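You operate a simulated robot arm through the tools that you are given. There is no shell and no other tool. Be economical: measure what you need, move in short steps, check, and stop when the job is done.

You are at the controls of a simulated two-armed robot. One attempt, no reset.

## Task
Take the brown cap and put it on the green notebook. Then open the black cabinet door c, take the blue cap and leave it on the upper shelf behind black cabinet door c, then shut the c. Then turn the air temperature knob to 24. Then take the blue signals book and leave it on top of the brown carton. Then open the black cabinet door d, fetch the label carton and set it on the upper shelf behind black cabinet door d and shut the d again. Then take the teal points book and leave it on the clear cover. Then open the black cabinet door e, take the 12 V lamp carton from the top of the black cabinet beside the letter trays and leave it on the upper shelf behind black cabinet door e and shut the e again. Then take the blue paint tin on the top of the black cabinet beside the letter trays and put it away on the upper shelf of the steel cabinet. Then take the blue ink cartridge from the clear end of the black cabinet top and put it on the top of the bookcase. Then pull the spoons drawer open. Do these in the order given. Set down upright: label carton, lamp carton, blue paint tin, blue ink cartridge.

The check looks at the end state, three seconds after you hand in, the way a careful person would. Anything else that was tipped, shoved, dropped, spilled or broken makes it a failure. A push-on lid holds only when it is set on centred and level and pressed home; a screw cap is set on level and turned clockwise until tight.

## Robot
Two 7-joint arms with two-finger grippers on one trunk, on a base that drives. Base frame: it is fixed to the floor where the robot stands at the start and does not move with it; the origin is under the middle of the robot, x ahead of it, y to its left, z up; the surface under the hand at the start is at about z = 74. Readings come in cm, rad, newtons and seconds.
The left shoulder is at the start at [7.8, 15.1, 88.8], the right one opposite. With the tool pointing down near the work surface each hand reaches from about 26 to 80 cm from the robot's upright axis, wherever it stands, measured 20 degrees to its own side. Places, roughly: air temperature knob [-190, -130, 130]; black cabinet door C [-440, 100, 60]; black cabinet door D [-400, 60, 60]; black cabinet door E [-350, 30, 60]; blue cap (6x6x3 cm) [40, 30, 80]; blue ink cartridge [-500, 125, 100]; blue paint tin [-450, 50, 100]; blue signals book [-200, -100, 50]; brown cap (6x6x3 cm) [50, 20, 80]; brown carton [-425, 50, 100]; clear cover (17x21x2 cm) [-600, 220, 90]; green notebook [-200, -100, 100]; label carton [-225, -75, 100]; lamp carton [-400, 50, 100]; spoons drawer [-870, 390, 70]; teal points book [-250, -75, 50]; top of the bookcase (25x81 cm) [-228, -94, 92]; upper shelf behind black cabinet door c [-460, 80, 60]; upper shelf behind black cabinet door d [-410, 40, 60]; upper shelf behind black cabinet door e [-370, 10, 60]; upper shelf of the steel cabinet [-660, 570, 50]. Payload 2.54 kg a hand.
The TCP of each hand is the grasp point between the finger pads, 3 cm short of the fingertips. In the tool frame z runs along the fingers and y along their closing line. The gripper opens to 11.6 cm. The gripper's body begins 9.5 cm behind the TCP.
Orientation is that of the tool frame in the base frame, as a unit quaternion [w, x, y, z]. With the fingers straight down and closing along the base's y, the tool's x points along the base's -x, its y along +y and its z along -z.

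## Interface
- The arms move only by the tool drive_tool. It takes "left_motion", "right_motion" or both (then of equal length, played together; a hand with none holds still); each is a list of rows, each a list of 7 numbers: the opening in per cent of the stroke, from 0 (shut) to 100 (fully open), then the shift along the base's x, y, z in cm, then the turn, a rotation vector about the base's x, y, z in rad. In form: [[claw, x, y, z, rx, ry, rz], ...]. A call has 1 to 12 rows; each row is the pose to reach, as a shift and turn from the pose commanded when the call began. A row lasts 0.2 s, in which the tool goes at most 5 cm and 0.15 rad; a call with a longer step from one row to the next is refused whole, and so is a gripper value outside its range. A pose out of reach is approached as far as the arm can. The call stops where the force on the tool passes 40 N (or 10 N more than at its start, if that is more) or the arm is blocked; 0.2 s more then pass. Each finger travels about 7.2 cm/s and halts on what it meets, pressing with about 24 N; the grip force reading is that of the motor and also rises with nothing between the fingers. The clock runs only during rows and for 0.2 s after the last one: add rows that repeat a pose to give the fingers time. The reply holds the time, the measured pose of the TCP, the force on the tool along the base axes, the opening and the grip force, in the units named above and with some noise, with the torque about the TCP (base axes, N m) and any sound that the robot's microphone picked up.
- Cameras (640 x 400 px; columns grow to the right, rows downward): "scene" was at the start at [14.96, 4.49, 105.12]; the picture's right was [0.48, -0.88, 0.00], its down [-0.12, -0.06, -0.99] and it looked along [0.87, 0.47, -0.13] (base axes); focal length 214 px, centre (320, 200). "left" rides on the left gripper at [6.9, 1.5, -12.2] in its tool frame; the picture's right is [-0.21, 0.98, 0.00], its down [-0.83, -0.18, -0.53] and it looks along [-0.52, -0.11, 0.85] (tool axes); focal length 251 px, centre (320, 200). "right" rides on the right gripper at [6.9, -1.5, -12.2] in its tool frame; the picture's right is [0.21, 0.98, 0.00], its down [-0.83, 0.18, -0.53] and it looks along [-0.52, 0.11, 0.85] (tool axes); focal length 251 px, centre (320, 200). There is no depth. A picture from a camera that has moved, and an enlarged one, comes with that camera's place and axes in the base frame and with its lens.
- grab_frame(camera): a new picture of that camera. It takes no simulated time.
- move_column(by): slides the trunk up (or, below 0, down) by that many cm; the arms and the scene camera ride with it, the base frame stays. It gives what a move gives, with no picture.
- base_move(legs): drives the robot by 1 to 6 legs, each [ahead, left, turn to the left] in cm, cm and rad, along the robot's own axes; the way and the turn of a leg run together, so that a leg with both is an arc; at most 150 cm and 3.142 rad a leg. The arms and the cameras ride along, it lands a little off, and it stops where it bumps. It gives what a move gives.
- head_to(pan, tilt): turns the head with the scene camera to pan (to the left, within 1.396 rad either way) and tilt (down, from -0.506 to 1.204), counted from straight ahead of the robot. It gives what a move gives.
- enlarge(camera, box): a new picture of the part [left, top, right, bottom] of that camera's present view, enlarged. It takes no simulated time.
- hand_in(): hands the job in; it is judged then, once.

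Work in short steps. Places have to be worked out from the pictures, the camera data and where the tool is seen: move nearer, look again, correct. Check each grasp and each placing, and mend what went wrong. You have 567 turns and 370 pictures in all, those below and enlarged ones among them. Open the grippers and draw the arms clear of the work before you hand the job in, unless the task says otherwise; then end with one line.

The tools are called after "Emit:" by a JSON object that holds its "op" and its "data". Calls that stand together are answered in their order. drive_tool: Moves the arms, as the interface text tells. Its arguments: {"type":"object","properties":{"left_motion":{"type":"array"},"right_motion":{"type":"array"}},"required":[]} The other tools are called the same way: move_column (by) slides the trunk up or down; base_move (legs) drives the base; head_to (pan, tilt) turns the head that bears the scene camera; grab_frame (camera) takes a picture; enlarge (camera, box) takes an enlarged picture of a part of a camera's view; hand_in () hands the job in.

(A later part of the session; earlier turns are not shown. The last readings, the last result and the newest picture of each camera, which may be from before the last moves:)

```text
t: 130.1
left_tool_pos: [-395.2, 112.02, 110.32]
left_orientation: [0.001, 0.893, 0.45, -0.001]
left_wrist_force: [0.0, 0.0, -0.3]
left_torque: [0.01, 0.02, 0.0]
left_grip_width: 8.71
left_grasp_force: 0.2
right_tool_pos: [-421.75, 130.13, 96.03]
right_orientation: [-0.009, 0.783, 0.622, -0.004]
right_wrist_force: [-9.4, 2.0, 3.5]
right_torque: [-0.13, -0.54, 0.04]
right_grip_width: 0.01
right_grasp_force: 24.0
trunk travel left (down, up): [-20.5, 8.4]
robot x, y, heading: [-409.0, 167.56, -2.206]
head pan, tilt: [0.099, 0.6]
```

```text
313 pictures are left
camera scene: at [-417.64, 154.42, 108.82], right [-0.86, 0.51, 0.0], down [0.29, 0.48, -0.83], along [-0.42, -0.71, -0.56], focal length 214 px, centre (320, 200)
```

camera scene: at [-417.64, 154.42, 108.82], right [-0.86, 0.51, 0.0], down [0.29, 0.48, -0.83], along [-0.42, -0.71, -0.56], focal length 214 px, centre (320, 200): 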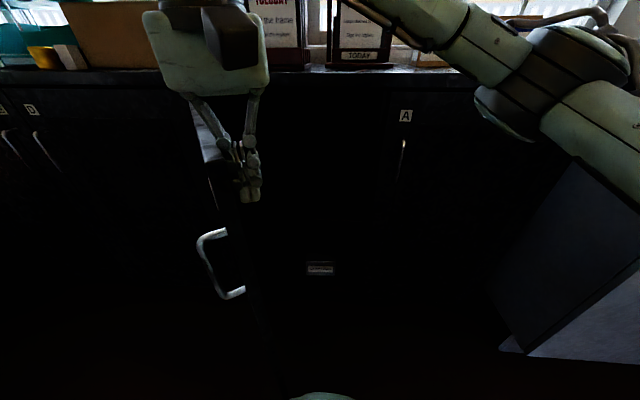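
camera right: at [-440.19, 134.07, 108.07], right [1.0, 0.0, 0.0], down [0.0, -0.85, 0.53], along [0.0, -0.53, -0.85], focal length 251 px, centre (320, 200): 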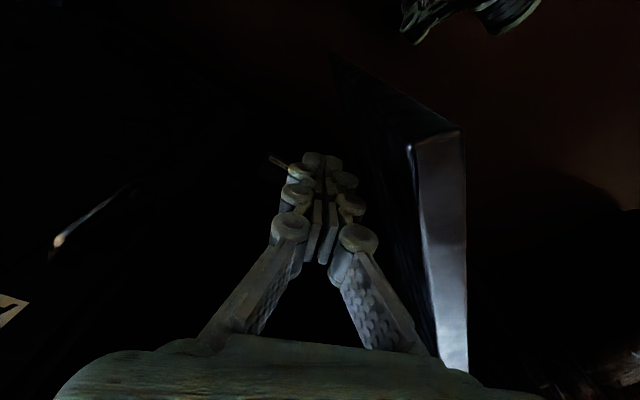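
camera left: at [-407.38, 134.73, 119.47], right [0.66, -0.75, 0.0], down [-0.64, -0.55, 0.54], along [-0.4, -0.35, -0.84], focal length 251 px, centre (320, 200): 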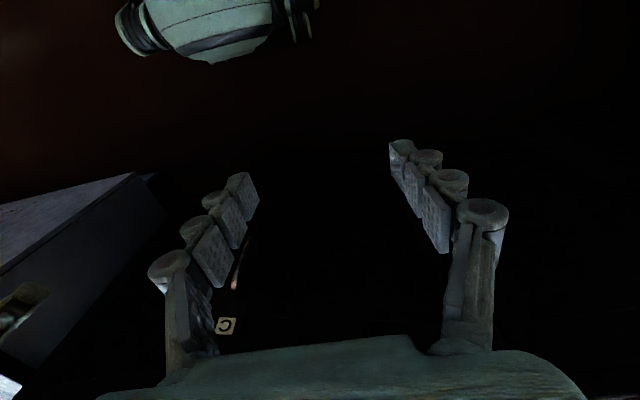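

The door is open ~60° and its edge seems to have met the robot's base. I free the hand a little to the right, back the base up 24 cm.

Emit:
{"op": "drive_tool", "data": {"right_motion": [[0, -2, 1.5, 0, 0, 0, 0], [0, -5.6, 4.1, 0, 0, 0, 0]]}}

Emit:
{"op": "base_move", "data": {"legs": [[-26, 0, 0]]}}

Emit:
{"op": "grab_frame", "data": {"camera": "scene"}}

```text
t: 130.7
left_tool_pos: [-395.25, 112.02, 110.4]
left_orientation: [0.001, 0.893, 0.451, -0.001]
left_wrist_force: [-0.3, -0.1, -0.4]
left_torque: [0.01, 0.0, 0.0]
left_grip_width: 8.7
left_grasp_force: 0.1
right_tool_pos: [-427.18, 134.19, 96.17]
right_orientation: [-0.009, 0.783, 0.622, -0.003]
right_wrist_force: [0.0, 0.9, -0.1]
right_torque: [0.0, 0.04, 0.04]
right_grip_width: 0.0
right_grasp_force: 23.4
trunk travel left (down, up): [-20.5, 8.4]
robot x, y, heading: [-408.92, 167.24, -2.208]
head pan, tilt: [0.099, 0.6]
```

```text
t: 132.6
left_tool_pos: [-379.62, 132.81, 110.25]
left_orientation: [0.001, 0.893, 0.45, -0.001]
left_wrist_force: [0.5, 0.4, 0.1]
left_torque: [0.01, 0.02, -0.02]
left_grip_width: 8.71
left_grasp_force: 0.0
right_tool_pos: [-411.78, 155.17, 96.15]
right_orientation: [-0.01, 0.783, 0.623, -0.002]
right_wrist_force: [-0.4, -0.4, 0.0]
right_torque: [0.02, 0.01, 0.01]
right_grip_width: 0.01
right_grasp_force: 24.6
trunk travel left (down, up): [-20.5, 8.4]
robot x, y, heading: [-393.69, 188.38, -2.211]
head pan, tilt: [0.099, 0.6]
```

```text
312 pictures are left
camera scene: at [-402.07, 175.25, 108.83], right [-0.86, 0.51, 0.0], down [0.29, 0.48, -0.83], along [-0.42, -0.71, -0.56], focal length 214 px, centre (320, 200)
```

scene: 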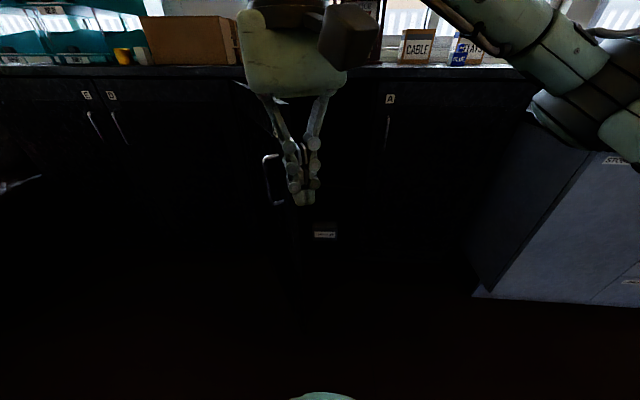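

I put the right hand back at the inner side of door C, then strafe the base left to push it fully open.

Emit:
{"op": "drive_tool", "data": {"right_motion": [[0, -2.2, -3.6, 0, 0, 0, 0], [0, -4.3, -7.2, 0, 0, 0, 0], [0, -6.5, -10.8, 0, 0, 0, 0], [0, -8.7, -14.4, 0, 0, 0, 0], [0, -10.9, -18, 0, 0, 0, 0], [0, -13, -21.6, 0, 0, 0, 0], [0, -15.2, -25.2, 0, 0, 0, 0]]}}

Emit:
{"op": "base_move", "data": {"legs": [[0, 32, 0]]}}

Emit:
{"op": "grab_frame", "data": {"camera": "scene"}}

```text
t: 134.2
left_tool_pos: [-379.71, 132.82, 110.23]
left_orientation: [0.0, 0.893, 0.449, -0.001]
left_wrist_force: [-0.3, 1.0, 0.6]
left_torque: [-0.02, -0.09, 0.01]
left_grip_width: 8.71
left_grasp_force: 0.0
right_tool_pos: [-426.31, 130.81, 96.03]
right_orientation: [-0.01, 0.783, 0.622, -0.003]
right_wrist_force: [-0.4, -0.7, -0.5]
right_torque: [-0.03, -0.02, 0.04]
right_grip_width: 0.0
right_grasp_force: 23.6
right hand out of reach, approached as far as the arm can: row 7
trunk travel left (down, up): [-20.5, 8.4]
robot x, y, heading: [-393.33, 188.3, -2.212]
head pan, tilt: [0.099, 0.6]
```

```text
t: 137.8
left_tool_pos: [-353.96, 113.79, 110.25]
left_orientation: [0.001, 0.892, 0.451, -0.001]
left_wrist_force: [-0.3, 0.6, -0.8]
left_torque: [-0.03, 0.02, 0.01]
left_grip_width: 8.71
left_grasp_force: 0.1
right_tool_pos: [-400.67, 111.77, 96.08]
right_orientation: [-0.01, 0.783, 0.622, -0.003]
right_wrist_force: [-1.1, 0.8, 0.3]
right_torque: [0.04, -0.03, 0.0]
right_grip_width: 0.01
right_grasp_force: 23.8
trunk travel left (down, up): [-20.5, 8.4]
robot x, y, heading: [-368.15, 169.01, -2.205]
head pan, tilt: [0.099, 0.6]
```

```text
311 pictures are left
camera scene: at [-376.48, 156.29, 108.82], right [-0.86, 0.51, 0.0], down [0.29, 0.49, -0.83], along [-0.42, -0.71, -0.56], focal length 214 px, centre (320, 200)
```

scene: 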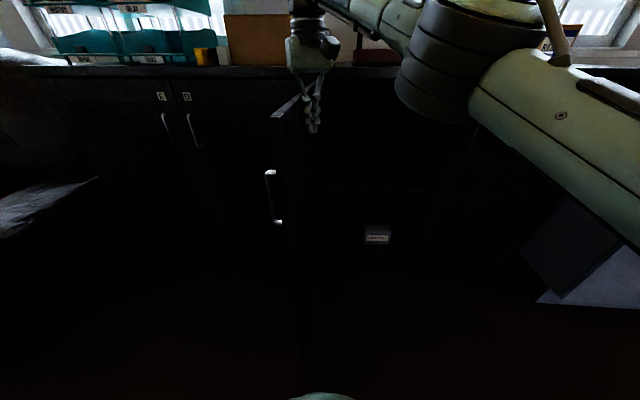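

Door C is open past 90°. I free the right hand, bring it back and up, bring the left in, and look into the cabinet.

Emit:
{"op": "drive_tool", "data": {"right_motion": [[0, -3.2, 2.4, 0, 0, 0, 0], [0, -2, 4.5, 3, 0, 0, 0], [0, 0, 8, 6, 0, 0, 0], [0, 2.5, 11.5, 8, 0, 0, 0], [0, 5, 15, 10, 0, 0, 0], [0, 7.5, 18.5, 12, 0, 0, 0], [0, 9, 21, 12, 0, 0, 0], [0, 6, 24, 12, 0, 0, 0], [0, 3, 27, 12, 0, 0, 0]], "left_motion": [[75, 0, 0, 0, 0, 0, 0], [75, 0, 0, 0, 0, 0, 0], [75, -3, 3, 0, 0, 0, 0], [75, -6, 6, 0, 0, 0, 0], [75, -8, 7, 0, 0, 0, 0], [75, -8, 7, 0, 0, 0, 0], [75, -8, 7, 0, 0, 0, 0], [75, -8, 7, 0, 0, 0, 0], [75, -8, 7, 0, 0, 0, 0]]}}

Emit:
{"op": "head_to", "data": {"pan": -0.3, "tilt": 0.5}}

Emit:
{"op": "grab_frame", "data": {"camera": "scene"}}

```text
refused: row 3 steps farther than a row can; nothing moved
```

```text
t: 138.7
left_tool_pos: [-354.0, 113.92, 110.24]
left_orientation: [0.0, 0.892, 0.451, -0.001]
left_wrist_force: [0.2, -0.6, -0.2]
left_torque: [-0.01, -0.01, -0.02]
left_grip_width: 8.7
left_grasp_force: 0.0
right_tool_pos: [-400.71, 111.85, 96.11]
right_orientation: [-0.009, 0.783, 0.622, -0.003]
right_wrist_force: [0.5, -0.4, 0.7]
right_torque: [0.0, 0.01, 0.01]
right_grip_width: 0.0
right_grasp_force: 24.4
trunk travel left (down, up): [-20.5, 8.4]
robot x, y, heading: [-367.9, 169.09, -2.202]
head pan, tilt: [-0.3, 0.499]
```

```text
310 pictures are left
camera scene: at [-379.29, 158.49, 109.72], right [-0.59, 0.81, 0.0], down [0.39, 0.28, -0.88], along [-0.71, -0.52, -0.48], focal length 214 px, centre (320, 200)
```

scene: 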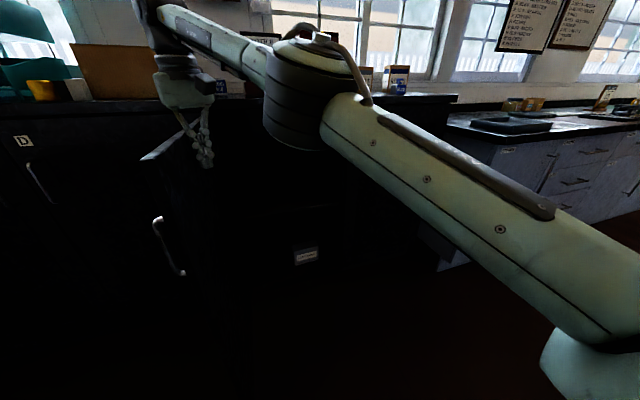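

Repeat the retraction with shorter steps.

Emit:
{"op": "drive_tool", "data": {"right_motion": [[0, -3.2, 2.4, 0, 0, 0, 0], [0, -2, 4.5, 3, 0, 0, 0], [0, -0.5, 7.5, 6, 0, 0, 0], [0, 1.5, 10.5, 9, 0, 0, 0], [0, 3.5, 13.5, 12, 0, 0, 0], [0, 5.5, 17.5, 13, 0, 0, 0], [0, 5.5, 21.5, 13, 0, 0, 0], [0, 3, 25, 13, 0, 0, 0], [0, 0, 28, 13, 0, 0, 0]], "left_motion": [[75, 0, 0, 0, 0, 0, 0], [75, 0, 0, 0, 0, 0, 0], [75, -3, 3, 0, 0, 0, 0], [75, -6, 6, 0, 0, 0, 0], [75, -8, 7, 0, 0, 0, 0], [75, -8, 7, 0, 0, 0, 0], [75, -8, 7, 0, 0, 0, 0], [75, -8, 7, 0, 0, 0, 0], [75, -8, 7, 0, 0, 0, 0]]}}

Emit:
{"op": "head_to", "data": {"pan": -0.5, "tilt": 0.5}}

Emit:
{"op": "grab_frame", "data": {"camera": "scene"}}

```text
t: 140.7
left_tool_pos: [-362.06, 120.84, 110.36]
left_orientation: [0.001, 0.893, 0.451, -0.001]
left_wrist_force: [0.8, -0.4, 0.4]
left_torque: [-0.01, 0.0, 0.0]
left_grip_width: 8.71
left_grasp_force: 0.0
right_tool_pos: [-400.85, 139.99, 109.14]
right_orientation: [-0.01, 0.783, 0.622, -0.002]
right_wrist_force: [0.3, -0.8, 0.6]
right_torque: [-0.04, 0.01, 0.01]
right_grip_width: 0.03
right_grasp_force: 23.9
trunk travel left (down, up): [-20.5, 8.4]
robot x, y, heading: [-368.04, 169.35, -2.209]
head pan, tilt: [-0.3, 0.499]
```

```text
t: 141.4
left_tool_pos: [-361.96, 120.94, 110.33]
left_orientation: [0.001, 0.893, 0.45, -0.001]
left_wrist_force: [-0.3, -0.8, 0.6]
left_torque: [-0.03, -0.01, 0.05]
left_grip_width: 8.69
left_grasp_force: 0.1
right_tool_pos: [-400.76, 139.88, 109.22]
right_orientation: [-0.009, 0.784, 0.621, -0.003]
right_wrist_force: [0.5, -0.7, 0.6]
right_torque: [-0.01, 0.0, -0.03]
right_grip_width: 0.0
right_grasp_force: 24.3
trunk travel left (down, up): [-20.5, 8.4]
robot x, y, heading: [-368.3, 169.14, -2.208]
head pan, tilt: [-0.499, 0.499]
```

```text
309 pictures are left
camera scene: at [-380.22, 160.05, 109.73], right [-0.42, 0.91, 0.0], down [0.43, 0.2, -0.88], along [-0.8, -0.37, -0.48], focal length 214 px, centre (320, 200)
```

scene: 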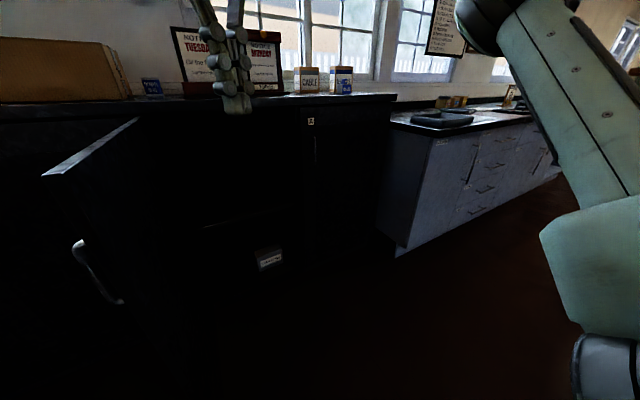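

Now I go back for the blue cap: back to the aisle and strafe left along the room.

Emit:
{"op": "base_move", "data": {"legs": [[-28, 0, 0], [0, 140, 0], [0, 138, 0], [0, 43, 0]]}}

Emit:
{"op": "head_to", "data": {"pan": 0.7, "tilt": 0.5}}

Emit:
{"op": "grab_frame", "data": {"camera": "scene"}}

```text
t: 173.8
left_tool_pos: [-87.7, -46.96, 110.3]
left_orientation: [0.0, 0.894, 0.448, -0.001]
left_wrist_force: [0.5, 0.0, 0.0]
left_torque: [-0.02, 0.0, 0.02]
left_grip_width: 8.69
left_grasp_force: 0.0
right_tool_pos: [-126.43, -27.84, 109.02]
right_orientation: [-0.009, 0.785, 0.619, -0.002]
right_wrist_force: [0.5, 0.1, -1.0]
right_torque: [-0.02, 0.0, -0.02]
right_grip_width: 0.02
right_grasp_force: 23.4
trunk travel left (down, up): [-20.5, 8.4]
robot x, y, heading: [-93.61, 1.36, -2.21]
head pan, tilt: [-0.499, 0.499]
```

```text
t: 175.2
left_tool_pos: [-87.74, -46.82, 110.35]
left_orientation: [0.001, 0.894, 0.449, -0.001]
left_wrist_force: [-0.2, -0.7, -0.3]
left_torque: [-0.01, -0.02, 0.03]
left_grip_width: 8.72
left_grasp_force: 0.0
right_tool_pos: [-126.33, -27.88, 109.08]
right_orientation: [-0.011, 0.785, 0.619, -0.002]
right_wrist_force: [-0.1, 0.1, 0.0]
right_torque: [0.02, 0.02, 0.03]
right_grip_width: 0.0
right_grasp_force: 24.2
trunk travel left (down, up): [-20.5, 8.4]
robot x, y, heading: [-93.21, 1.43, -2.211]
head pan, tilt: [0.7, 0.499]
```

```text
308 pictures are left
camera scene: at [-96.97, -13.02, 109.73], right [-1.0, -0.06, 0.0], down [-0.03, 0.48, -0.88], along [0.05, -0.88, -0.48], focal length 214 px, centre (320, 200)
```

scene: 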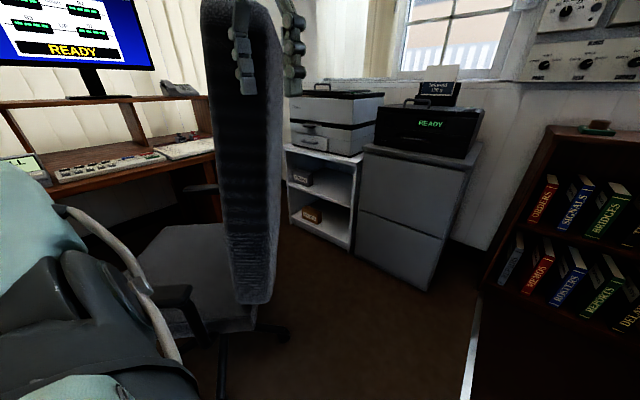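

The left hand is close to the chair's back. I back off first and draw the left hand in, then continue out the way I came.

Emit:
{"op": "base_move", "data": {"legs": [[-22, 0, 0]]}}

Emit:
{"op": "drive_tool", "data": {"left_motion": [[75, -3, 2.2, 0, 0, 0, 0], [75, -6, 4.4, 0, 0, 0, 0], [75, -8.9, 6.5, 0, 0, 0, 0]]}}

Emit:
{"op": "base_move", "data": {"legs": [[0, 22, 0], [-28, 0, 0], [0, 0, -0.94]]}}

Emit:
{"op": "head_to", "data": {"pan": -1.2, "tilt": 0.5}}

Emit:
{"op": "grab_frame", "data": {"camera": "scene"}}

```text
t: 176.8
left_tool_pos: [-76.57, -32.97, 110.43]
left_orientation: [0.002, 0.892, 0.453, -0.003]
left_wrist_force: [0.2, 0.7, -0.3]
left_torque: [0.0, -0.05, 0.02]
left_grip_width: 8.72
left_grasp_force: 0.1
right_tool_pos: [-115.47, -14.06, 109.18]
right_orientation: [-0.008, 0.782, 0.623, -0.003]
right_wrist_force: [-0.1, -0.1, 0.0]
right_torque: [-0.01, 0.01, 0.03]
right_grip_width: 0.0
right_grasp_force: 23.9
trunk travel left (down, up): [-20.5, 8.4]
robot x, y, heading: [-82.67, 15.41, -2.202]
head pan, tilt: [0.7, 0.499]
stopped in leg 1: the robot was blocked; the commanded pose is now the measured one
```

```text
t: 177.6
left_tool_pos: [-85.48, -26.27, 110.59]
left_orientation: [0.002, 0.892, 0.452, -0.003]
left_wrist_force: [-0.1, 0.0, -0.1]
left_torque: [0.0, 0.01, 0.0]
left_grip_width: 8.71
left_grasp_force: 0.0
right_tool_pos: [-115.51, -13.93, 109.13]
right_orientation: [-0.009, 0.782, 0.624, -0.004]
right_wrist_force: [0.1, 0.3, -0.3]
right_torque: [0.02, 0.0, -0.01]
right_grip_width: 0.02
right_grasp_force: 23.8
trunk travel left (down, up): [-20.5, 8.4]
robot x, y, heading: [-82.58, 15.76, -2.202]
head pan, tilt: [0.7, 0.499]
```

```text
t: 184.4
left_tool_pos: [-84.03, 3.07, 110.43]
left_orientation: [0.001, 1.0, -0.004, -0.004]
left_wrist_force: [-0.9, 0.1, 0.2]
left_torque: [0.03, 0.0, -0.02]
left_grip_width: 8.7
left_grasp_force: 0.1
right_tool_pos: [-91.6, 34.46, 109.15]
right_orientation: [-0.009, 0.98, 0.2, 0.001]
right_wrist_force: [0.2, 0.0, -0.5]
right_torque: [0.0, 0.01, -0.02]
right_grip_width: 0.0
right_grasp_force: 23.8
trunk travel left (down, up): [-20.5, 8.4]
robot x, y, heading: [-48.83, 25.17, 3.138]
head pan, tilt: [0.7, 0.499]
```

```text
t: 186.3
left_tool_pos: [-84.09, 2.95, 110.47]
left_orientation: [0.001, 1.0, -0.004, -0.003]
left_wrist_force: [0.0, 0.4, 0.1]
left_torque: [0.01, -0.05, 0.0]
left_grip_width: 8.7
left_grasp_force: 0.1
right_tool_pos: [-91.62, 34.41, 109.22]
right_orientation: [-0.01, 0.98, 0.2, 0.001]
right_wrist_force: [-0.6, -0.8, -0.1]
right_torque: [0.01, -0.02, 0.0]
right_grip_width: 0.02
right_grasp_force: 24.0
trunk travel left (down, up): [-20.5, 8.4]
robot x, y, heading: [-48.18, 25.29, 3.134]
head pan, tilt: [-1.201, 0.499]
```

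```text
307 pictures are left
camera scene: at [-58.53, 33.81, 109.73], right [0.93, 0.35, 0.0], down [0.17, -0.45, -0.88], along [-0.31, 0.82, -0.48], focal length 214 px, centre (320, 200)
```

scene: 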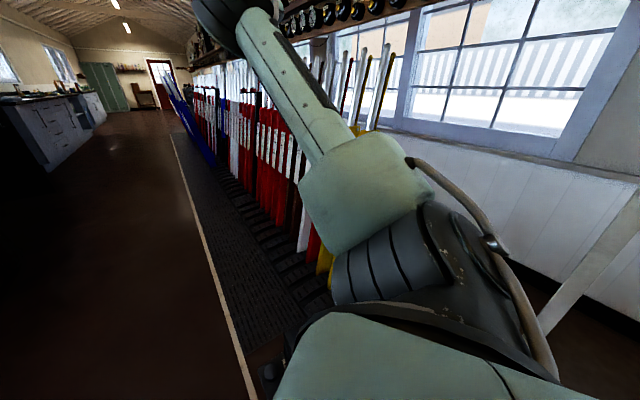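

I back up to the start spot and turn to face the console.

Emit:
{"op": "base_move", "data": {"legs": [[-44, 0, 0], [0, 20, 0], [0, 0, -3.14]]}}

Emit:
{"op": "head_to", "data": {"pan": 0.5, "tilt": 0.5}}

Emit:
{"op": "grab_frame", "data": {"camera": "scene"}}

Emit:
{"op": "grab_frame", "data": {"camera": "left"}}

```text
t: 198.6
left_tool_pos: [30.5, 27.5, 110.57]
left_orientation: [0.004, -0.006, 1.0, 0.001]
left_wrist_force: [0.3, 0.2, 0.1]
left_torque: [0.01, -0.03, -0.04]
left_grip_width: 8.69
left_grasp_force: 0.1
right_tool_pos: [38.69, -3.65, 109.16]
right_orientation: [-0.001, -0.208, 0.978, -0.008]
right_wrist_force: [-0.3, -0.4, 0.7]
right_torque: [-0.02, 0.03, 0.01]
right_grip_width: 0.01
right_grasp_force: 23.7
trunk travel left (down, up): [-20.5, 8.4]
robot x, y, heading: [-4.9, 4.85, 0.012]
head pan, tilt: [-1.201, 0.499]
```

```text
t: 200.3
left_tool_pos: [30.52, 27.68, 110.38]
left_orientation: [0.003, -0.005, 1.0, 0.002]
left_wrist_force: [0.1, 0.0, -0.4]
left_torque: [-0.01, 0.04, 0.01]
left_grip_width: 8.69
left_grasp_force: 0.1
right_tool_pos: [38.74, -3.73, 109.36]
right_orientation: [0.0, -0.209, 0.978, -0.008]
right_wrist_force: [1.0, 0.4, 0.6]
right_torque: [0.0, 0.01, 0.0]
right_grip_width: 0.0
right_grasp_force: 24.0
trunk travel left (down, up): [-20.5, 8.4]
robot x, y, heading: [-4.56, 4.77, 0.007]
head pan, tilt: [0.499, 0.499]
```

```text
306 pictures are left
camera scene: at [10.33, 9.3, 109.73], right [0.49, -0.87, 0.0], down [-0.42, -0.23, -0.88], along [0.77, 0.43, -0.48], focal length 214 px, centre (320, 200)
```

scene: 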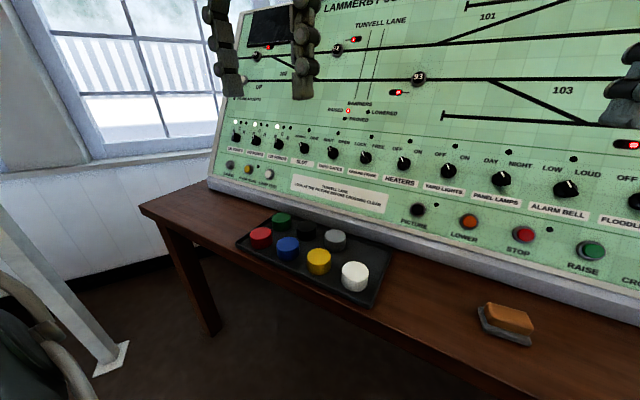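

```text
305 pictures are left
camera left: at [23.47, 29.06, 122.56], right [0.2, 0.98, 0.0], down [0.82, -0.17, 0.54], along [0.53, -0.11, -0.84], focal length 251 px, centre (320, 200)
```

left: 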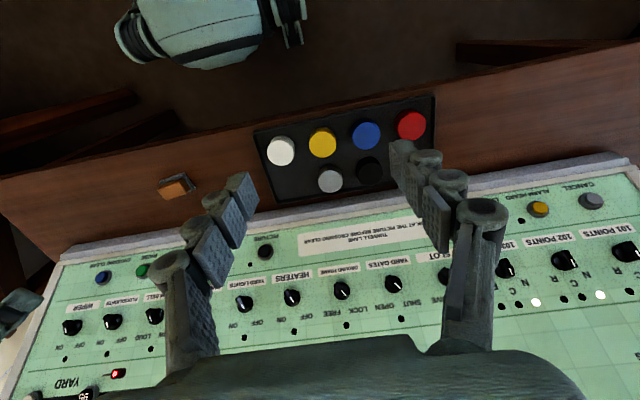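

Blue cap at about (39.8, 34.3). I'll use the right hand (better for the cabinet, whose door is open on the left side). Strafe left 28, lower the trunk 8.

Emit:
{"op": "base_move", "data": {"legs": [[0, 28, 0]]}}

Emit:
{"op": "move_column", "data": {"by": -8}}

Emit:
{"op": "drive_tool", "data": {"left_motion": [[75, -1, 4, 0, 0, 0, 0], [75, -2, 8, 0, 0, 0, 0], [75, -3, 12, 0, 0, 0, 0]], "right_motion": [[30, -2, 2, 0, 0, 0, -0.14], [45, -3, 4, 0, 0, 0, -0.28], [60, -4, 6, 0, 0, 0, -0.42]]}}

Emit:
{"op": "grab_frame", "data": {"camera": "right"}}

```text
t: 203.6
left_tool_pos: [30.33, 55.41, 110.4]
left_orientation: [0.003, -0.005, 1.0, 0.0]
left_wrist_force: [-0.2, 0.5, 0.3]
left_torque: [0.01, -0.02, -0.02]
left_grip_width: 8.7
left_grasp_force: 0.0
right_tool_pos: [38.47, 24.06, 109.2]
right_orientation: [-0.001, -0.207, 0.978, -0.009]
right_wrist_force: [0.1, 0.3, 0.6]
right_torque: [-0.04, -0.03, 0.02]
right_grip_width: 0.0
right_grasp_force: 23.5
trunk travel left (down, up): [-20.5, 8.4]
robot x, y, heading: [-4.86, 32.38, 0.015]
head pan, tilt: [0.499, 0.499]
```

```text
t: 204.8
left_tool_pos: [30.25, 55.39, 102.53]
left_orientation: [0.003, -0.006, 1.0, 0.001]
left_wrist_force: [0.2, 0.0, -0.5]
left_torque: [0.03, -0.02, 0.01]
left_grip_width: 8.69
left_grasp_force: 0.1
right_tool_pos: [38.43, 24.09, 101.34]
right_orientation: [0.0, -0.207, 0.978, -0.009]
right_wrist_force: [-1.1, 0.1, -0.2]
right_torque: [-0.02, -0.01, 0.01]
right_grip_width: 0.02
right_grasp_force: 23.7
trunk travel left (down, up): [-12.5, 16.4]
robot x, y, heading: [-4.72, 32.67, 0.01]
head pan, tilt: [0.499, 0.499]
```

```text
t: 205.6
left_tool_pos: [27.28, 67.51, 102.58]
left_orientation: [0.004, -0.004, 1.0, 0.001]
left_wrist_force: [-0.9, -0.6, 0.4]
left_torque: [0.01, 0.03, -0.04]
left_grip_width: 8.7
left_grasp_force: 0.1
right_tool_pos: [34.42, 30.15, 101.15]
right_orientation: [-0.002, 0.001, 1.0, -0.009]
right_wrist_force: [0.0, 0.8, 0.1]
right_torque: [-0.04, 0.0, 0.01]
right_grip_width: 6.96
right_grasp_force: 0.1
trunk travel left (down, up): [-12.5, 16.4]
robot x, y, heading: [-4.72, 32.4, 0.014]
head pan, tilt: [0.499, 0.499]
```

```text
304 pictures are left
camera right: at [27.43, 28.96, 113.31], right [-0.21, 0.98, -0.02], down [0.83, 0.19, 0.53], along [0.52, 0.1, -0.85], focal length 251 px, centre (320, 200)
```

right: 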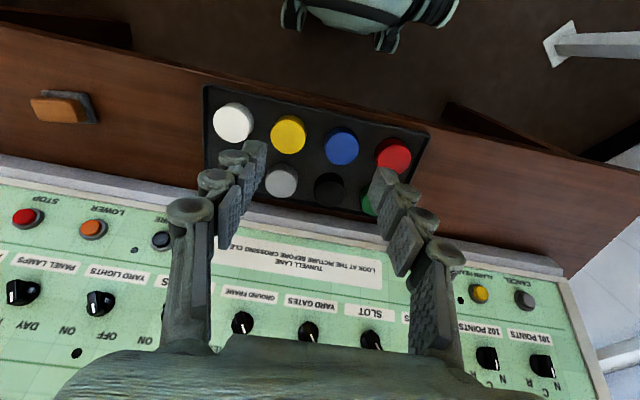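

Blue cap at (39.5, 34.4). I approach with the tool pitched 0.5 rad so that it will fit better in the cabinet, stopping above to check.

Emit:
{"op": "drive_tool", "data": {"right_motion": [[60, 1, 1, -4, 0, -0.13, 0], [60, 2, 2, -8, 0, -0.26, 0], [60, 3, 3.2, -12, 0, -0.39, 0], [60, 4, 4.25, -15.5, 0, -0.5, 0]]}}

Emit:
{"op": "grab_frame", "data": {"camera": "right"}}

Emit:
{"op": "enlarge", "data": {"camera": "scene", "box": [220, 150, 540, 350]}}

```text
t: 206.6
left_tool_pos: [27.28, 67.45, 102.44]
left_orientation: [0.003, -0.006, 1.0, 0.001]
left_wrist_force: [0.2, -0.3, -0.9]
left_torque: [0.0, -0.01, -0.01]
left_grip_width: 8.72
left_grasp_force: 0.1
right_tool_pos: [38.45, 34.31, 85.56]
right_orientation: [0.246, 0.003, 0.969, -0.009]
right_wrist_force: [0.4, -0.2, -0.2]
right_torque: [-0.01, -0.01, 0.01]
right_grip_width: 6.99
right_grasp_force: 0.0
trunk travel left (down, up): [-12.5, 16.4]
robot x, y, heading: [-4.5, 32.38, 0.011]
head pan, tilt: [0.499, 0.499]
```

```text
303 pictures are left
camera right: at [26.4, 33.17, 92.97], right [-0.18, 0.98, -0.12], down [0.47, 0.19, 0.86], along [0.86, 0.1, -0.5], focal length 251 px, centre (320, 200)
```

right: 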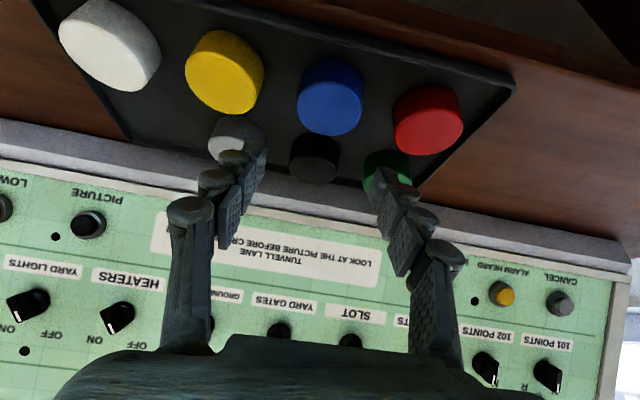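

```text
2.00 times, centred on (380, 250) of scene
camera zoom: at [10.0, 37.15, 101.73], right [0.49, -0.87, 0.0], down [-0.42, -0.23, -0.88], along [0.77, 0.43, -0.48], focal length 429 px, centre (200, 100)
```

zoom: 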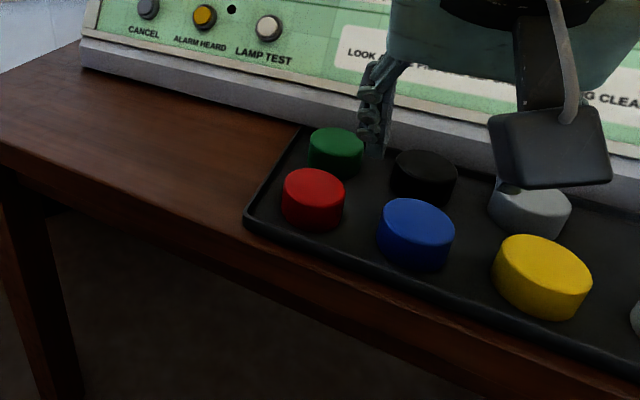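

Aligned. Descend and close.

Emit:
{"op": "drive_tool", "data": {"right_motion": [[60, 0, 0.1, -3, 0, 0, 0], [60, 0, 0.1, -6, 0, 0, 0], [60, 0, 0.1, -7.1, 0, 0, 0], [40, 0, 0.1, -7.1, 0, 0, 0], [25, 0, 0.1, -7.1, 0, 0, 0], [20, 0, 0.1, -7.1, 0, 0, 0]]}}

Emit:
{"op": "enlarge", "data": {"camera": "scene", "box": [220, 150, 540, 350]}}

```text
t: 208.0
left_tool_pos: [27.29, 67.47, 102.47]
left_orientation: [0.003, -0.005, 1.0, 0.001]
left_wrist_force: [-0.4, 0.2, 0.4]
left_torque: [0.01, 0.04, -0.05]
left_grip_width: 8.69
left_grasp_force: 0.0
right_tool_pos: [38.44, 34.48, 78.69]
right_orientation: [0.245, 0.002, 0.969, -0.008]
right_wrist_force: [0.1, 0.6, -0.2]
right_torque: [0.02, 0.0, 0.02]
right_grip_width: 5.13
right_grasp_force: 23.9
trunk travel left (down, up): [-12.5, 16.4]
robot x, y, heading: [-4.79, 32.68, 0.012]
head pan, tilt: [0.499, 0.499]
```

```text
2.00 times, centred on (380, 250) of scene
camera zoom: at [10.0, 37.14, 101.73], right [0.49, -0.87, 0.0], down [-0.42, -0.23, -0.88], along [0.77, 0.43, -0.48], focal length 429 px, centre (200, 100)
```

zoom: 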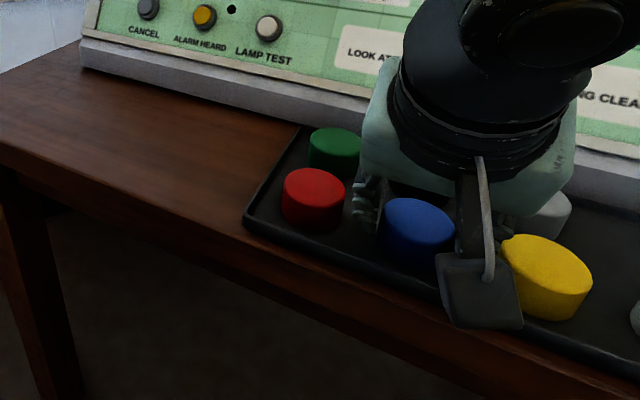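

Gripped at 5.13 cm. Lift and draw back.

Emit:
{"op": "drive_tool", "data": {"right_motion": [[20, 0, 0, 4, 0, 0, 0], [20, 0, 0, 8, 0, 0, 0], [20, 0, 0, 12, 0, 0, 0], [20, -1, -2, 16, 0, 0, 0], [20, -2, -5, 19, 0, 0, 0], [20, -3, -9, 21, 0, 0, 0], [20, -4, -13, 22, 0, 0, 0], [20, -4, -16, 22, 0, 0, 0]], "left_motion": [[75, 0, 0, 0, 0, 0, 0], [75, 0, 0, 0, 0, 0, 0], [75, 0, 0, 0, 0, 0, 0], [75, 0, 0, 0, 0, 0, 0], [75, 0, -3, 0, 0, 0, 0], [75, 1, -6, 0, 0, 0, 0], [75, 2, -9, 0, 0, 0, 0], [75, 3, -12, 0, 0, 0, 0]]}}

Emit:
{"op": "grab_frame", "data": {"camera": "right"}}

```text
t: 209.8
left_tool_pos: [30.38, 55.29, 102.51]
left_orientation: [0.003, -0.005, 1.0, 0.001]
left_wrist_force: [-0.2, -0.6, -0.2]
left_torque: [-0.01, -0.01, 0.03]
left_grip_width: 8.69
left_grasp_force: 0.1
right_tool_pos: [34.32, 18.34, 100.67]
right_orientation: [0.246, 0.002, 0.969, -0.008]
right_wrist_force: [0.3, 0.4, -0.2]
right_torque: [-0.03, 0.01, 0.02]
right_grip_width: 5.12
right_grasp_force: 24.0
trunk travel left (down, up): [-12.5, 16.4]
robot x, y, heading: [-4.94, 32.95, 0.01]
head pan, tilt: [0.499, 0.499]
```

```text
300 pictures are left
camera right: at [22.38, 17.17, 107.94], right [-0.18, 0.98, -0.12], down [0.47, 0.19, 0.86], along [0.86, 0.1, -0.5], focal length 251 px, centre (320, 200)
```

right: 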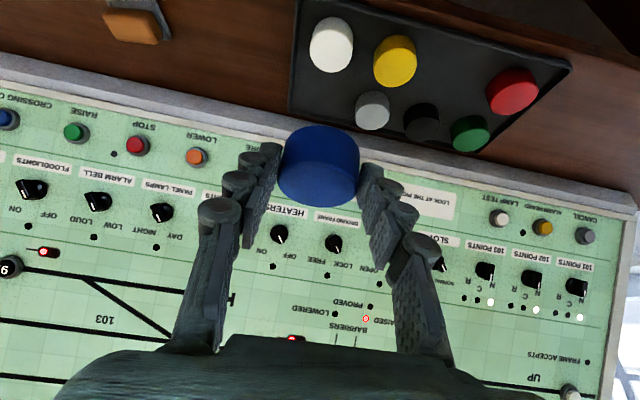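

Blue cap held. I go back: shift right 20, turn left through the rear (known clear), and thread the gap again.

Emit:
{"op": "base_move", "data": {"legs": [[0, -20, 0], [0, 0, 3.1], [0, 0, 0.97]]}}

```text
t: 222.3
left_tool_pos: [-7.08, -29.34, 102.55]
left_orientation: [0.002, 0.891, 0.454, -0.002]
left_wrist_force: [-0.4, -0.2, -0.5]
left_torque: [0.01, -0.02, -0.01]
left_grip_width: 8.7
left_grasp_force: 0.0
right_tool_pos: [-39.18, -10.68, 100.61]
right_orientation: [0.102, 0.867, 0.433, -0.223]
right_wrist_force: [-0.1, 0.7, -0.5]
right_torque: [0.01, 0.0, 0.04]
right_grip_width: 5.09
right_grasp_force: 23.8
trunk travel left (down, up): [-12.5, 16.4]
robot x, y, heading: [-4.81, 12.69, -2.197]
head pan, tilt: [0.499, 0.499]
```

Emit:
{"op": "base_move", "data": {"legs": [[41, -48, 0], [16, -15, 0], [0, -45, 0]]}}

```text
t: 233.6
left_tool_pos: [-128.14, -12.43, 102.66]
left_orientation: [0.002, 0.89, 0.456, -0.003]
left_wrist_force: [0.4, 0.1, 0.0]
left_torque: [0.01, 0.03, 0.01]
left_grip_width: 8.68
left_grasp_force: 0.0
right_tool_pos: [-160.3, 6.11, 100.68]
right_orientation: [0.103, 0.866, 0.436, -0.223]
right_wrist_force: [-0.3, 0.7, -0.2]
right_torque: [0.0, -0.03, -0.01]
right_grip_width: 5.07
right_grasp_force: 23.9
trunk travel left (down, up): [-12.5, 16.4]
robot x, y, heading: [-125.85, 29.15, -2.198]
head pan, tilt: [0.499, 0.499]
```

Through the gap. Now strafe right along the aisle to in front of door C.

Emit:
{"op": "base_move", "data": {"legs": [[0, -110, 0], [0, -110, 0], [0, -103, 0]]}}

Emit:
{"op": "head_to", "data": {"pan": 0.2, "tilt": 0.5}}

Emit:
{"op": "grab_frame", "data": {"camera": "scene"}}

```text
t: 264.8
left_tool_pos: [-391.45, 175.37, 102.52]
left_orientation: [0.002, 0.888, 0.46, -0.003]
left_wrist_force: [-0.2, 0.2, -0.2]
left_torque: [-0.04, 0.02, 0.0]
left_grip_width: 8.71
left_grasp_force: 0.1
right_tool_pos: [-423.87, 193.66, 100.58]
right_orientation: [0.105, 0.864, 0.44, -0.221]
right_wrist_force: [0.3, 0.7, -0.6]
right_torque: [0.05, -0.02, 0.0]
right_grip_width: 5.1
right_grasp_force: 23.8
trunk travel left (down, up): [-12.5, 16.4]
robot x, y, heading: [-389.57, 216.95, -2.179]
head pan, tilt: [0.499, 0.499]
```

```text
t: 265.6
left_tool_pos: [-391.5, 175.29, 102.61]
left_orientation: [0.002, 0.888, 0.46, -0.003]
left_wrist_force: [-0.3, -0.5, 0.4]
left_torque: [-0.05, 0.03, 0.01]
left_grip_width: 8.71
left_grasp_force: 0.1
right_tool_pos: [-423.92, 193.66, 100.62]
right_orientation: [0.104, 0.864, 0.44, -0.222]
right_wrist_force: [-0.1, -0.1, 0.4]
right_torque: [0.02, -0.02, 0.02]
right_grip_width: 5.08
right_grasp_force: 24.3
trunk travel left (down, up): [-12.5, 16.4]
robot x, y, heading: [-389.31, 217.48, -2.185]
head pan, tilt: [0.201, 0.499]
```

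```text
299 pictures are left
camera scene: at [-397.08, 203.36, 101.73], right [-0.92, 0.4, 0.0], down [0.19, 0.44, -0.88], along [-0.35, -0.8, -0.48], focal length 214 px, centre (320, 200)
```

scene: 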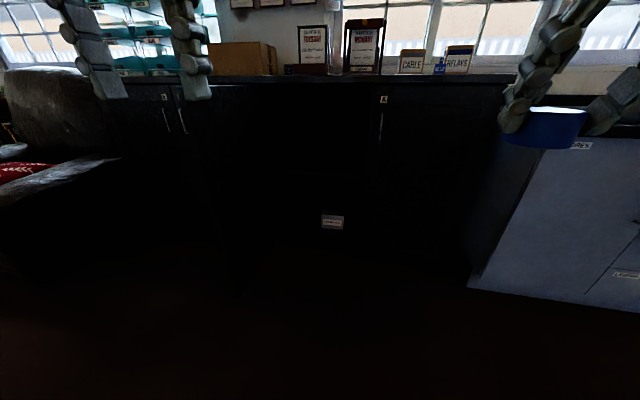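

Zoom in on the dark cabinet opening.

Emit:
{"op": "enlarge", "data": {"camera": "scene", "box": [150, 60, 430, 235]}}

```text
2.29 times, centred on (290, 148) of scene
camera zoom: at [-397.08, 203.36, 101.73], right [-0.92, 0.4, 0.0], down [0.19, 0.44, -0.88], along [-0.35, -0.8, -0.48], focal length 490 px, centre (389, 320)
```

zoom: 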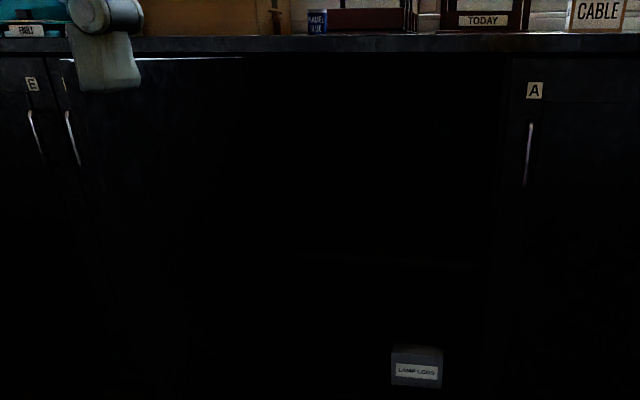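

The opening is clear; the upper shelf edge is at z≈55. I raise/retract the left hand, drive ahead 60, lower the trunk 12.

Emit:
{"op": "drive_tool", "data": {"left_motion": [[75, 0.5, 2, 3, 0, 0, 0], [75, 1, 4, 6, 0, 0, 0], [75, 1.5, 6, 10, 0, 0, 0], [75, 2, 8, 14, 0, 0, 0]]}}

Emit:
{"op": "base_move", "data": {"legs": [[0, 0, -0.02], [58, 8, 0]]}}

Emit:
{"op": "move_column", "data": {"by": -12}}

Emit:
{"op": "grab_frame", "data": {"camera": "scene"}}

```text
t: 266.6
left_tool_pos: [-390.17, 183.41, 111.84]
left_orientation: [0.001, 0.888, 0.46, -0.005]
left_wrist_force: [-0.1, 0.4, -1.4]
left_torque: [-0.02, -0.01, 0.0]
left_grip_width: 8.7
left_grasp_force: 0.1
left hand out of reach, approached as far as the arm can: row 3, 4
right_tool_pos: [-423.88, 193.68, 100.65]
right_orientation: [0.104, 0.864, 0.44, -0.222]
right_wrist_force: [0.4, 0.1, -0.1]
right_torque: [0.01, -0.03, 0.02]
right_grip_width: 5.09
right_grasp_force: 24.5
trunk travel left (down, up): [-12.5, 16.4]
robot x, y, heading: [-389.79, 217.33, -2.182]
head pan, tilt: [0.201, 0.499]
```

```text
t: 270.3
left_tool_pos: [-418.39, 132.09, 111.82]
left_orientation: [0.001, 0.892, 0.452, -0.005]
left_wrist_force: [0.3, 0.1, 0.0]
left_torque: [-0.02, -0.02, 0.01]
left_grip_width: 8.7
left_grasp_force: 0.1
right_tool_pos: [-451.95, 143.06, 100.64]
right_orientation: [0.102, 0.868, 0.431, -0.223]
right_wrist_force: [-0.1, 0.1, 0.0]
right_torque: [-0.02, -0.07, 0.0]
right_grip_width: 5.1
right_grasp_force: 24.0
trunk travel left (down, up): [-12.5, 16.4]
robot x, y, heading: [-417.6, 165.87, -2.199]
head pan, tilt: [0.201, 0.499]
```

```text
t: 271.8
left_tool_pos: [-418.41, 132.12, 99.69]
left_orientation: [0.001, 0.892, 0.452, -0.005]
left_wrist_force: [-1.3, -0.1, -0.5]
left_torque: [-0.01, 0.0, -0.02]
left_grip_width: 8.65
left_grasp_force: 0.0
right_tool_pos: [-451.98, 142.99, 88.66]
right_orientation: [0.101, 0.868, 0.432, -0.223]
right_wrist_force: [0.0, -1.1, -0.8]
right_torque: [0.01, 0.0, -0.02]
right_grip_width: 5.1
right_grasp_force: 23.6
trunk travel left (down, up): [-0.5, 28.4]
robot x, y, heading: [-417.35, 165.89, -2.201]
head pan, tilt: [0.201, 0.499]
```

```text
297 pictures are left
camera scene: at [-424.96, 152.28, 89.74], right [-0.91, 0.42, 0.0], down [0.2, 0.43, -0.88], along [-0.37, -0.8, -0.48], focal length 214 px, centre (320, 200)
```

scene: 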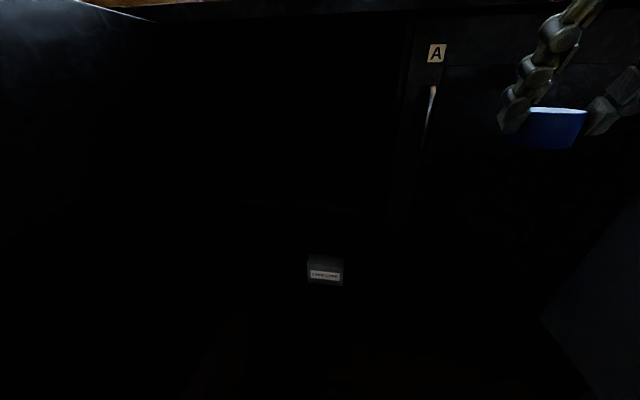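

I lower the right hand to z≈66 in front of the opening, moving it left 21, and move the left hand aside.

Emit:
{"op": "drive_tool", "data": {"left_motion": [[75, 2.5, -1.5, 0, 0, 0, 0], [75, 5, -3, 0, 0, 0, 0], [75, 8, -5, 0, 0, 0, 0], [75, 10, -6, 0, 0, 0, 0], [75, 10, -6, 0, 0, 0, 0], [75, 10, -6, 0, 0, 0, 0], [75, 10, -6, 0, 0, 0, 0]], "right_motion": [[20, 2.4, -1.8, -3.1, 0, 0, 0], [20, 4.8, -3.5, -6.3, 0, 0, 0], [20, 7.2, -5.3, -9.4, 0, 0, 0], [20, 9.7, -7.1, -12.6, 0, 0, 0], [20, 12.1, -8.9, -15.7, 0, 0, 0], [20, 14.5, -10.6, -18.9, 0, 0, 0], [20, 16.9, -12.4, -22, 0, 0, 0]]}}

Emit:
{"op": "grab_frame", "data": {"camera": "scene"}}

Emit:
{"op": "grab_frame", "data": {"camera": "right"}}

```text
t: 273.4
left_tool_pos: [-408.83, 125.93, 98.22]
left_orientation: [0.001, 0.892, 0.452, -0.007]
left_wrist_force: [-0.2, 0.5, -0.1]
left_torque: [0.01, -0.01, 0.02]
left_grip_width: 8.68
left_grasp_force: 0.2
left hand out of reach, approached as far as the arm can: row 2, 3, 4, 5, 6, 7
right_tool_pos: [-435.07, 130.67, 66.61]
right_orientation: [0.101, 0.868, 0.431, -0.223]
right_wrist_force: [-0.6, 0.2, 0.0]
right_torque: [0.0, 0.01, 0.03]
right_grip_width: 5.07
right_grasp_force: 24.3
trunk travel left (down, up): [-0.5, 28.4]
robot x, y, heading: [-417.08, 166.04, -2.202]
head pan, tilt: [0.201, 0.499]
```

```text
296 pictures are left
camera scene: at [-424.97, 152.28, 89.73], right [-0.91, 0.42, 0.0], down [0.2, 0.43, -0.88], along [-0.37, -0.8, -0.48], focal length 214 px, centre (320, 200)
```

scene: 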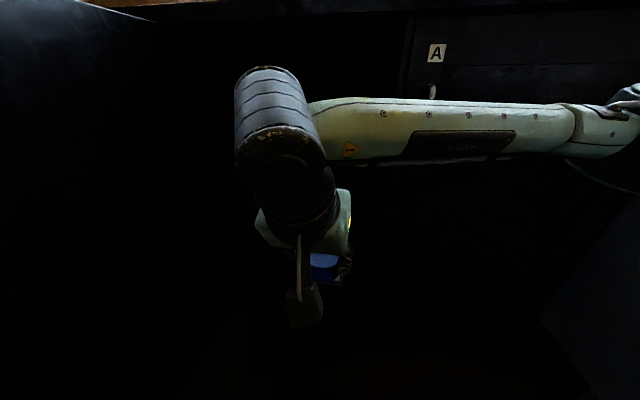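

```text
295 pictures are left
camera right: at [-429.13, 141.0, 73.93], right [0.89, -0.44, -0.12], down [-0.13, -0.49, 0.86], along [-0.44, -0.75, -0.5], focal length 251 px, centre (320, 200)
```

right: 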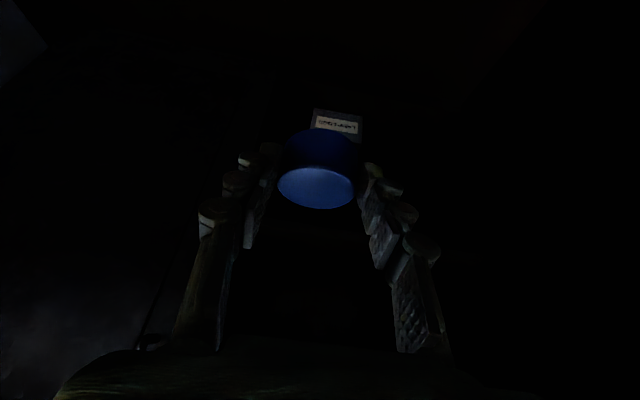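

The forearm lies sideways; stretching the arm forward straightens it. I extend 26 cm ahead (still outside) and check the geometry.

Emit:
{"op": "drive_tool", "data": {"right_motion": [[20, -3.2, -3, 0, 0, 0, 0], [20, -6.4, -6, 0, 0, 0, 0], [20, -9.6, -9, 0, 0, 0, 0], [20, -12.9, -12, 0, 0, 0, 0], [20, -16.1, -15.1, 0, 0, 0, 0], [20, -19.3, -18.1, 0, 0, 0, 0]]}}

Emit:
{"op": "grab_frame", "data": {"camera": "scene"}}

Emit:
{"op": "grab_frame", "data": {"camera": "right"}}

```text
t: 274.8
left_tool_pos: [-408.85, 125.72, 98.03]
left_orientation: [0.0, 0.892, 0.452, -0.006]
left_wrist_force: [-0.6, 0.6, 0.1]
left_torque: [0.01, 0.02, -0.04]
left_grip_width: 8.68
left_grasp_force: 0.1
right_tool_pos: [-454.35, 112.55, 66.58]
right_orientation: [0.103, 0.868, 0.432, -0.223]
right_wrist_force: [-0.7, 0.3, -0.4]
right_torque: [-0.05, 0.01, -0.01]
right_grip_width: 5.09
right_grasp_force: 24.3
trunk travel left (down, up): [-0.5, 28.4]
robot x, y, heading: [-417.28, 166.09, -2.205]
head pan, tilt: [0.201, 0.499]
```

```text
294 pictures are left
camera scene: at [-424.96, 152.28, 89.73], right [-0.91, 0.42, 0.0], down [0.2, 0.43, -0.88], along [-0.37, -0.8, -0.48], focal length 214 px, centre (320, 200)
```

scene: 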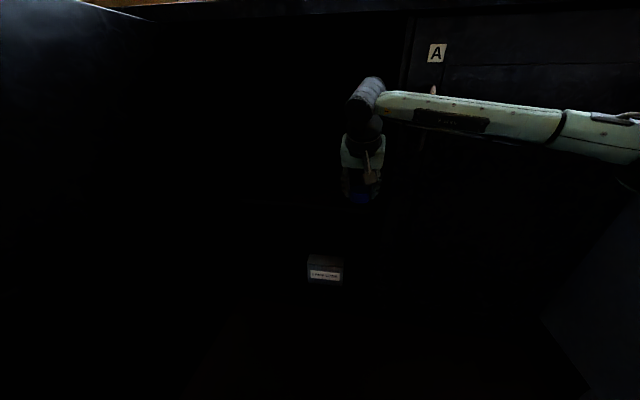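

```text
293 pictures are left
camera right: at [-448.36, 122.83, 73.93], right [0.89, -0.44, -0.12], down [-0.13, -0.49, 0.86], along [-0.44, -0.75, -0.5], focal length 251 px, centre (320, 200)
```

right: 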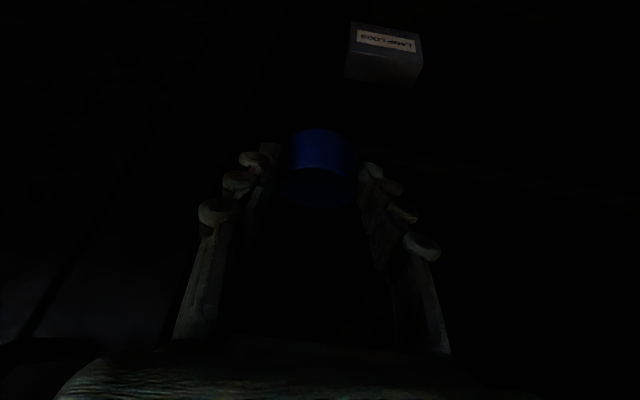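

I look left to see how the open door C stands.

Emit:
{"op": "head_to", "data": {"pan": 0.9, "tilt": 0.4}}

Emit:
{"op": "grab_frame", "data": {"camera": "scene"}}

```text
t: 275.9
left_tool_pos: [-408.89, 125.81, 98.23]
left_orientation: [0.001, 0.892, 0.452, -0.007]
left_wrist_force: [-0.1, 0.0, 0.0]
left_torque: [0.04, 0.02, -0.04]
left_grip_width: 8.7
left_grasp_force: 0.0
right_tool_pos: [-454.31, 112.55, 66.48]
right_orientation: [0.102, 0.868, 0.433, -0.223]
right_wrist_force: [-0.3, 0.1, -0.1]
right_torque: [-0.01, 0.02, -0.02]
right_grip_width: 5.09
right_grasp_force: 24.1
trunk travel left (down, up): [-0.5, 28.4]
robot x, y, heading: [-417.23, 166.37, -2.203]
head pan, tilt: [0.901, 0.4]
```

```text
292 pictures are left
camera scene: at [-418.71, 151.61, 90.64], right [-0.96, -0.27, 0.0], down [-0.1, 0.38, -0.92], along [0.24, -0.89, -0.39], focal length 214 px, centre (320, 200)
```

scene: 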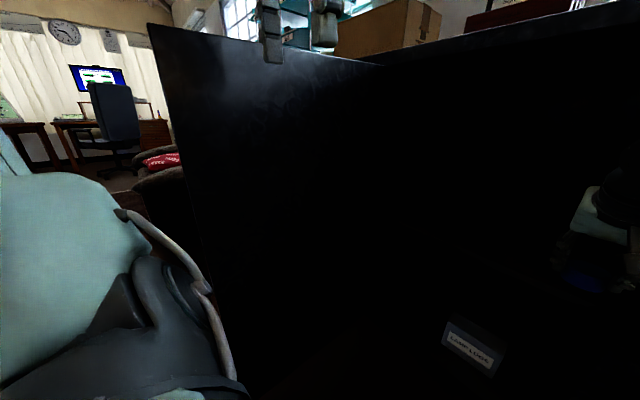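

Door C stands at ~94°, its edge near (-388, 124). With the left hand (inside it) I push it farther open, to make room.

Emit:
{"op": "drive_tool", "data": {"left_motion": [[30, 2, -1.5, -1, 0, 0, 0], [0, 4, -3, -2, 0, 0, 0], [0, 8, -5.9, -2, 0, 0, 0], [0, 12, -8.8, -2, 0, 0, 0], [0, 16, -11.7, -2, 0, 0, 0], [0, 20, -14.6, -2, 0, 0, 0], [0, 24, -17.5, -2, 0, 0, 0], [0, 28, -20.4, -2, 0, 0, 0], [0, 32, -23.3, -2, 0, 0, 0]]}}

Emit:
{"op": "grab_frame", "data": {"camera": "scene"}}

```text
t: 277.1
left_tool_pos: [-394.97, 115.52, 96.43]
left_orientation: [-0.008, 0.898, 0.441, -0.007]
left_wrist_force: [-10.0, 7.2, 1.8]
left_torque: [-0.33, -0.49, -0.01]
left_grip_width: 0.0
left_grasp_force: 24.0
right_tool_pos: [-454.43, 112.54, 66.57]
right_orientation: [0.103, 0.868, 0.432, -0.222]
right_wrist_force: [-0.6, 0.5, -0.7]
right_torque: [0.0, -0.02, 0.0]
right_grip_width: 5.08
right_grasp_force: 24.1
trunk travel left (down, up): [-0.5, 28.4]
robot x, y, heading: [-417.02, 165.99, -2.201]
head pan, tilt: [0.901, 0.4]
stopped in row 5 (left hand): the force on the tool passed its limit at 99 N (the readings are from after the stop); the commanded pose is now the measured one
```

```text
291 pictures are left
camera scene: at [-418.82, 151.71, 90.67], right [-0.96, -0.27, 0.0], down [-0.1, 0.37, -0.92], along [0.24, -0.89, -0.39], focal length 214 px, centre (320, 200)
```

scene: 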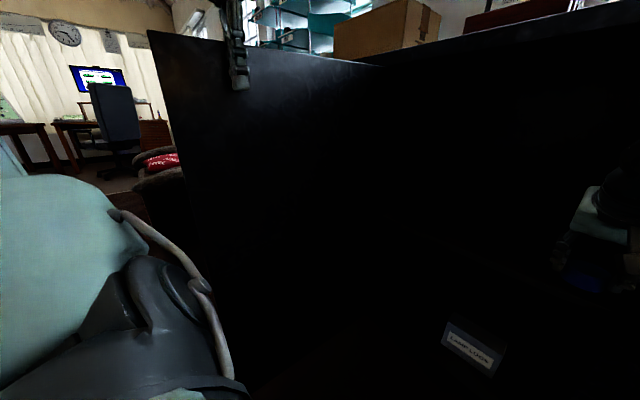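

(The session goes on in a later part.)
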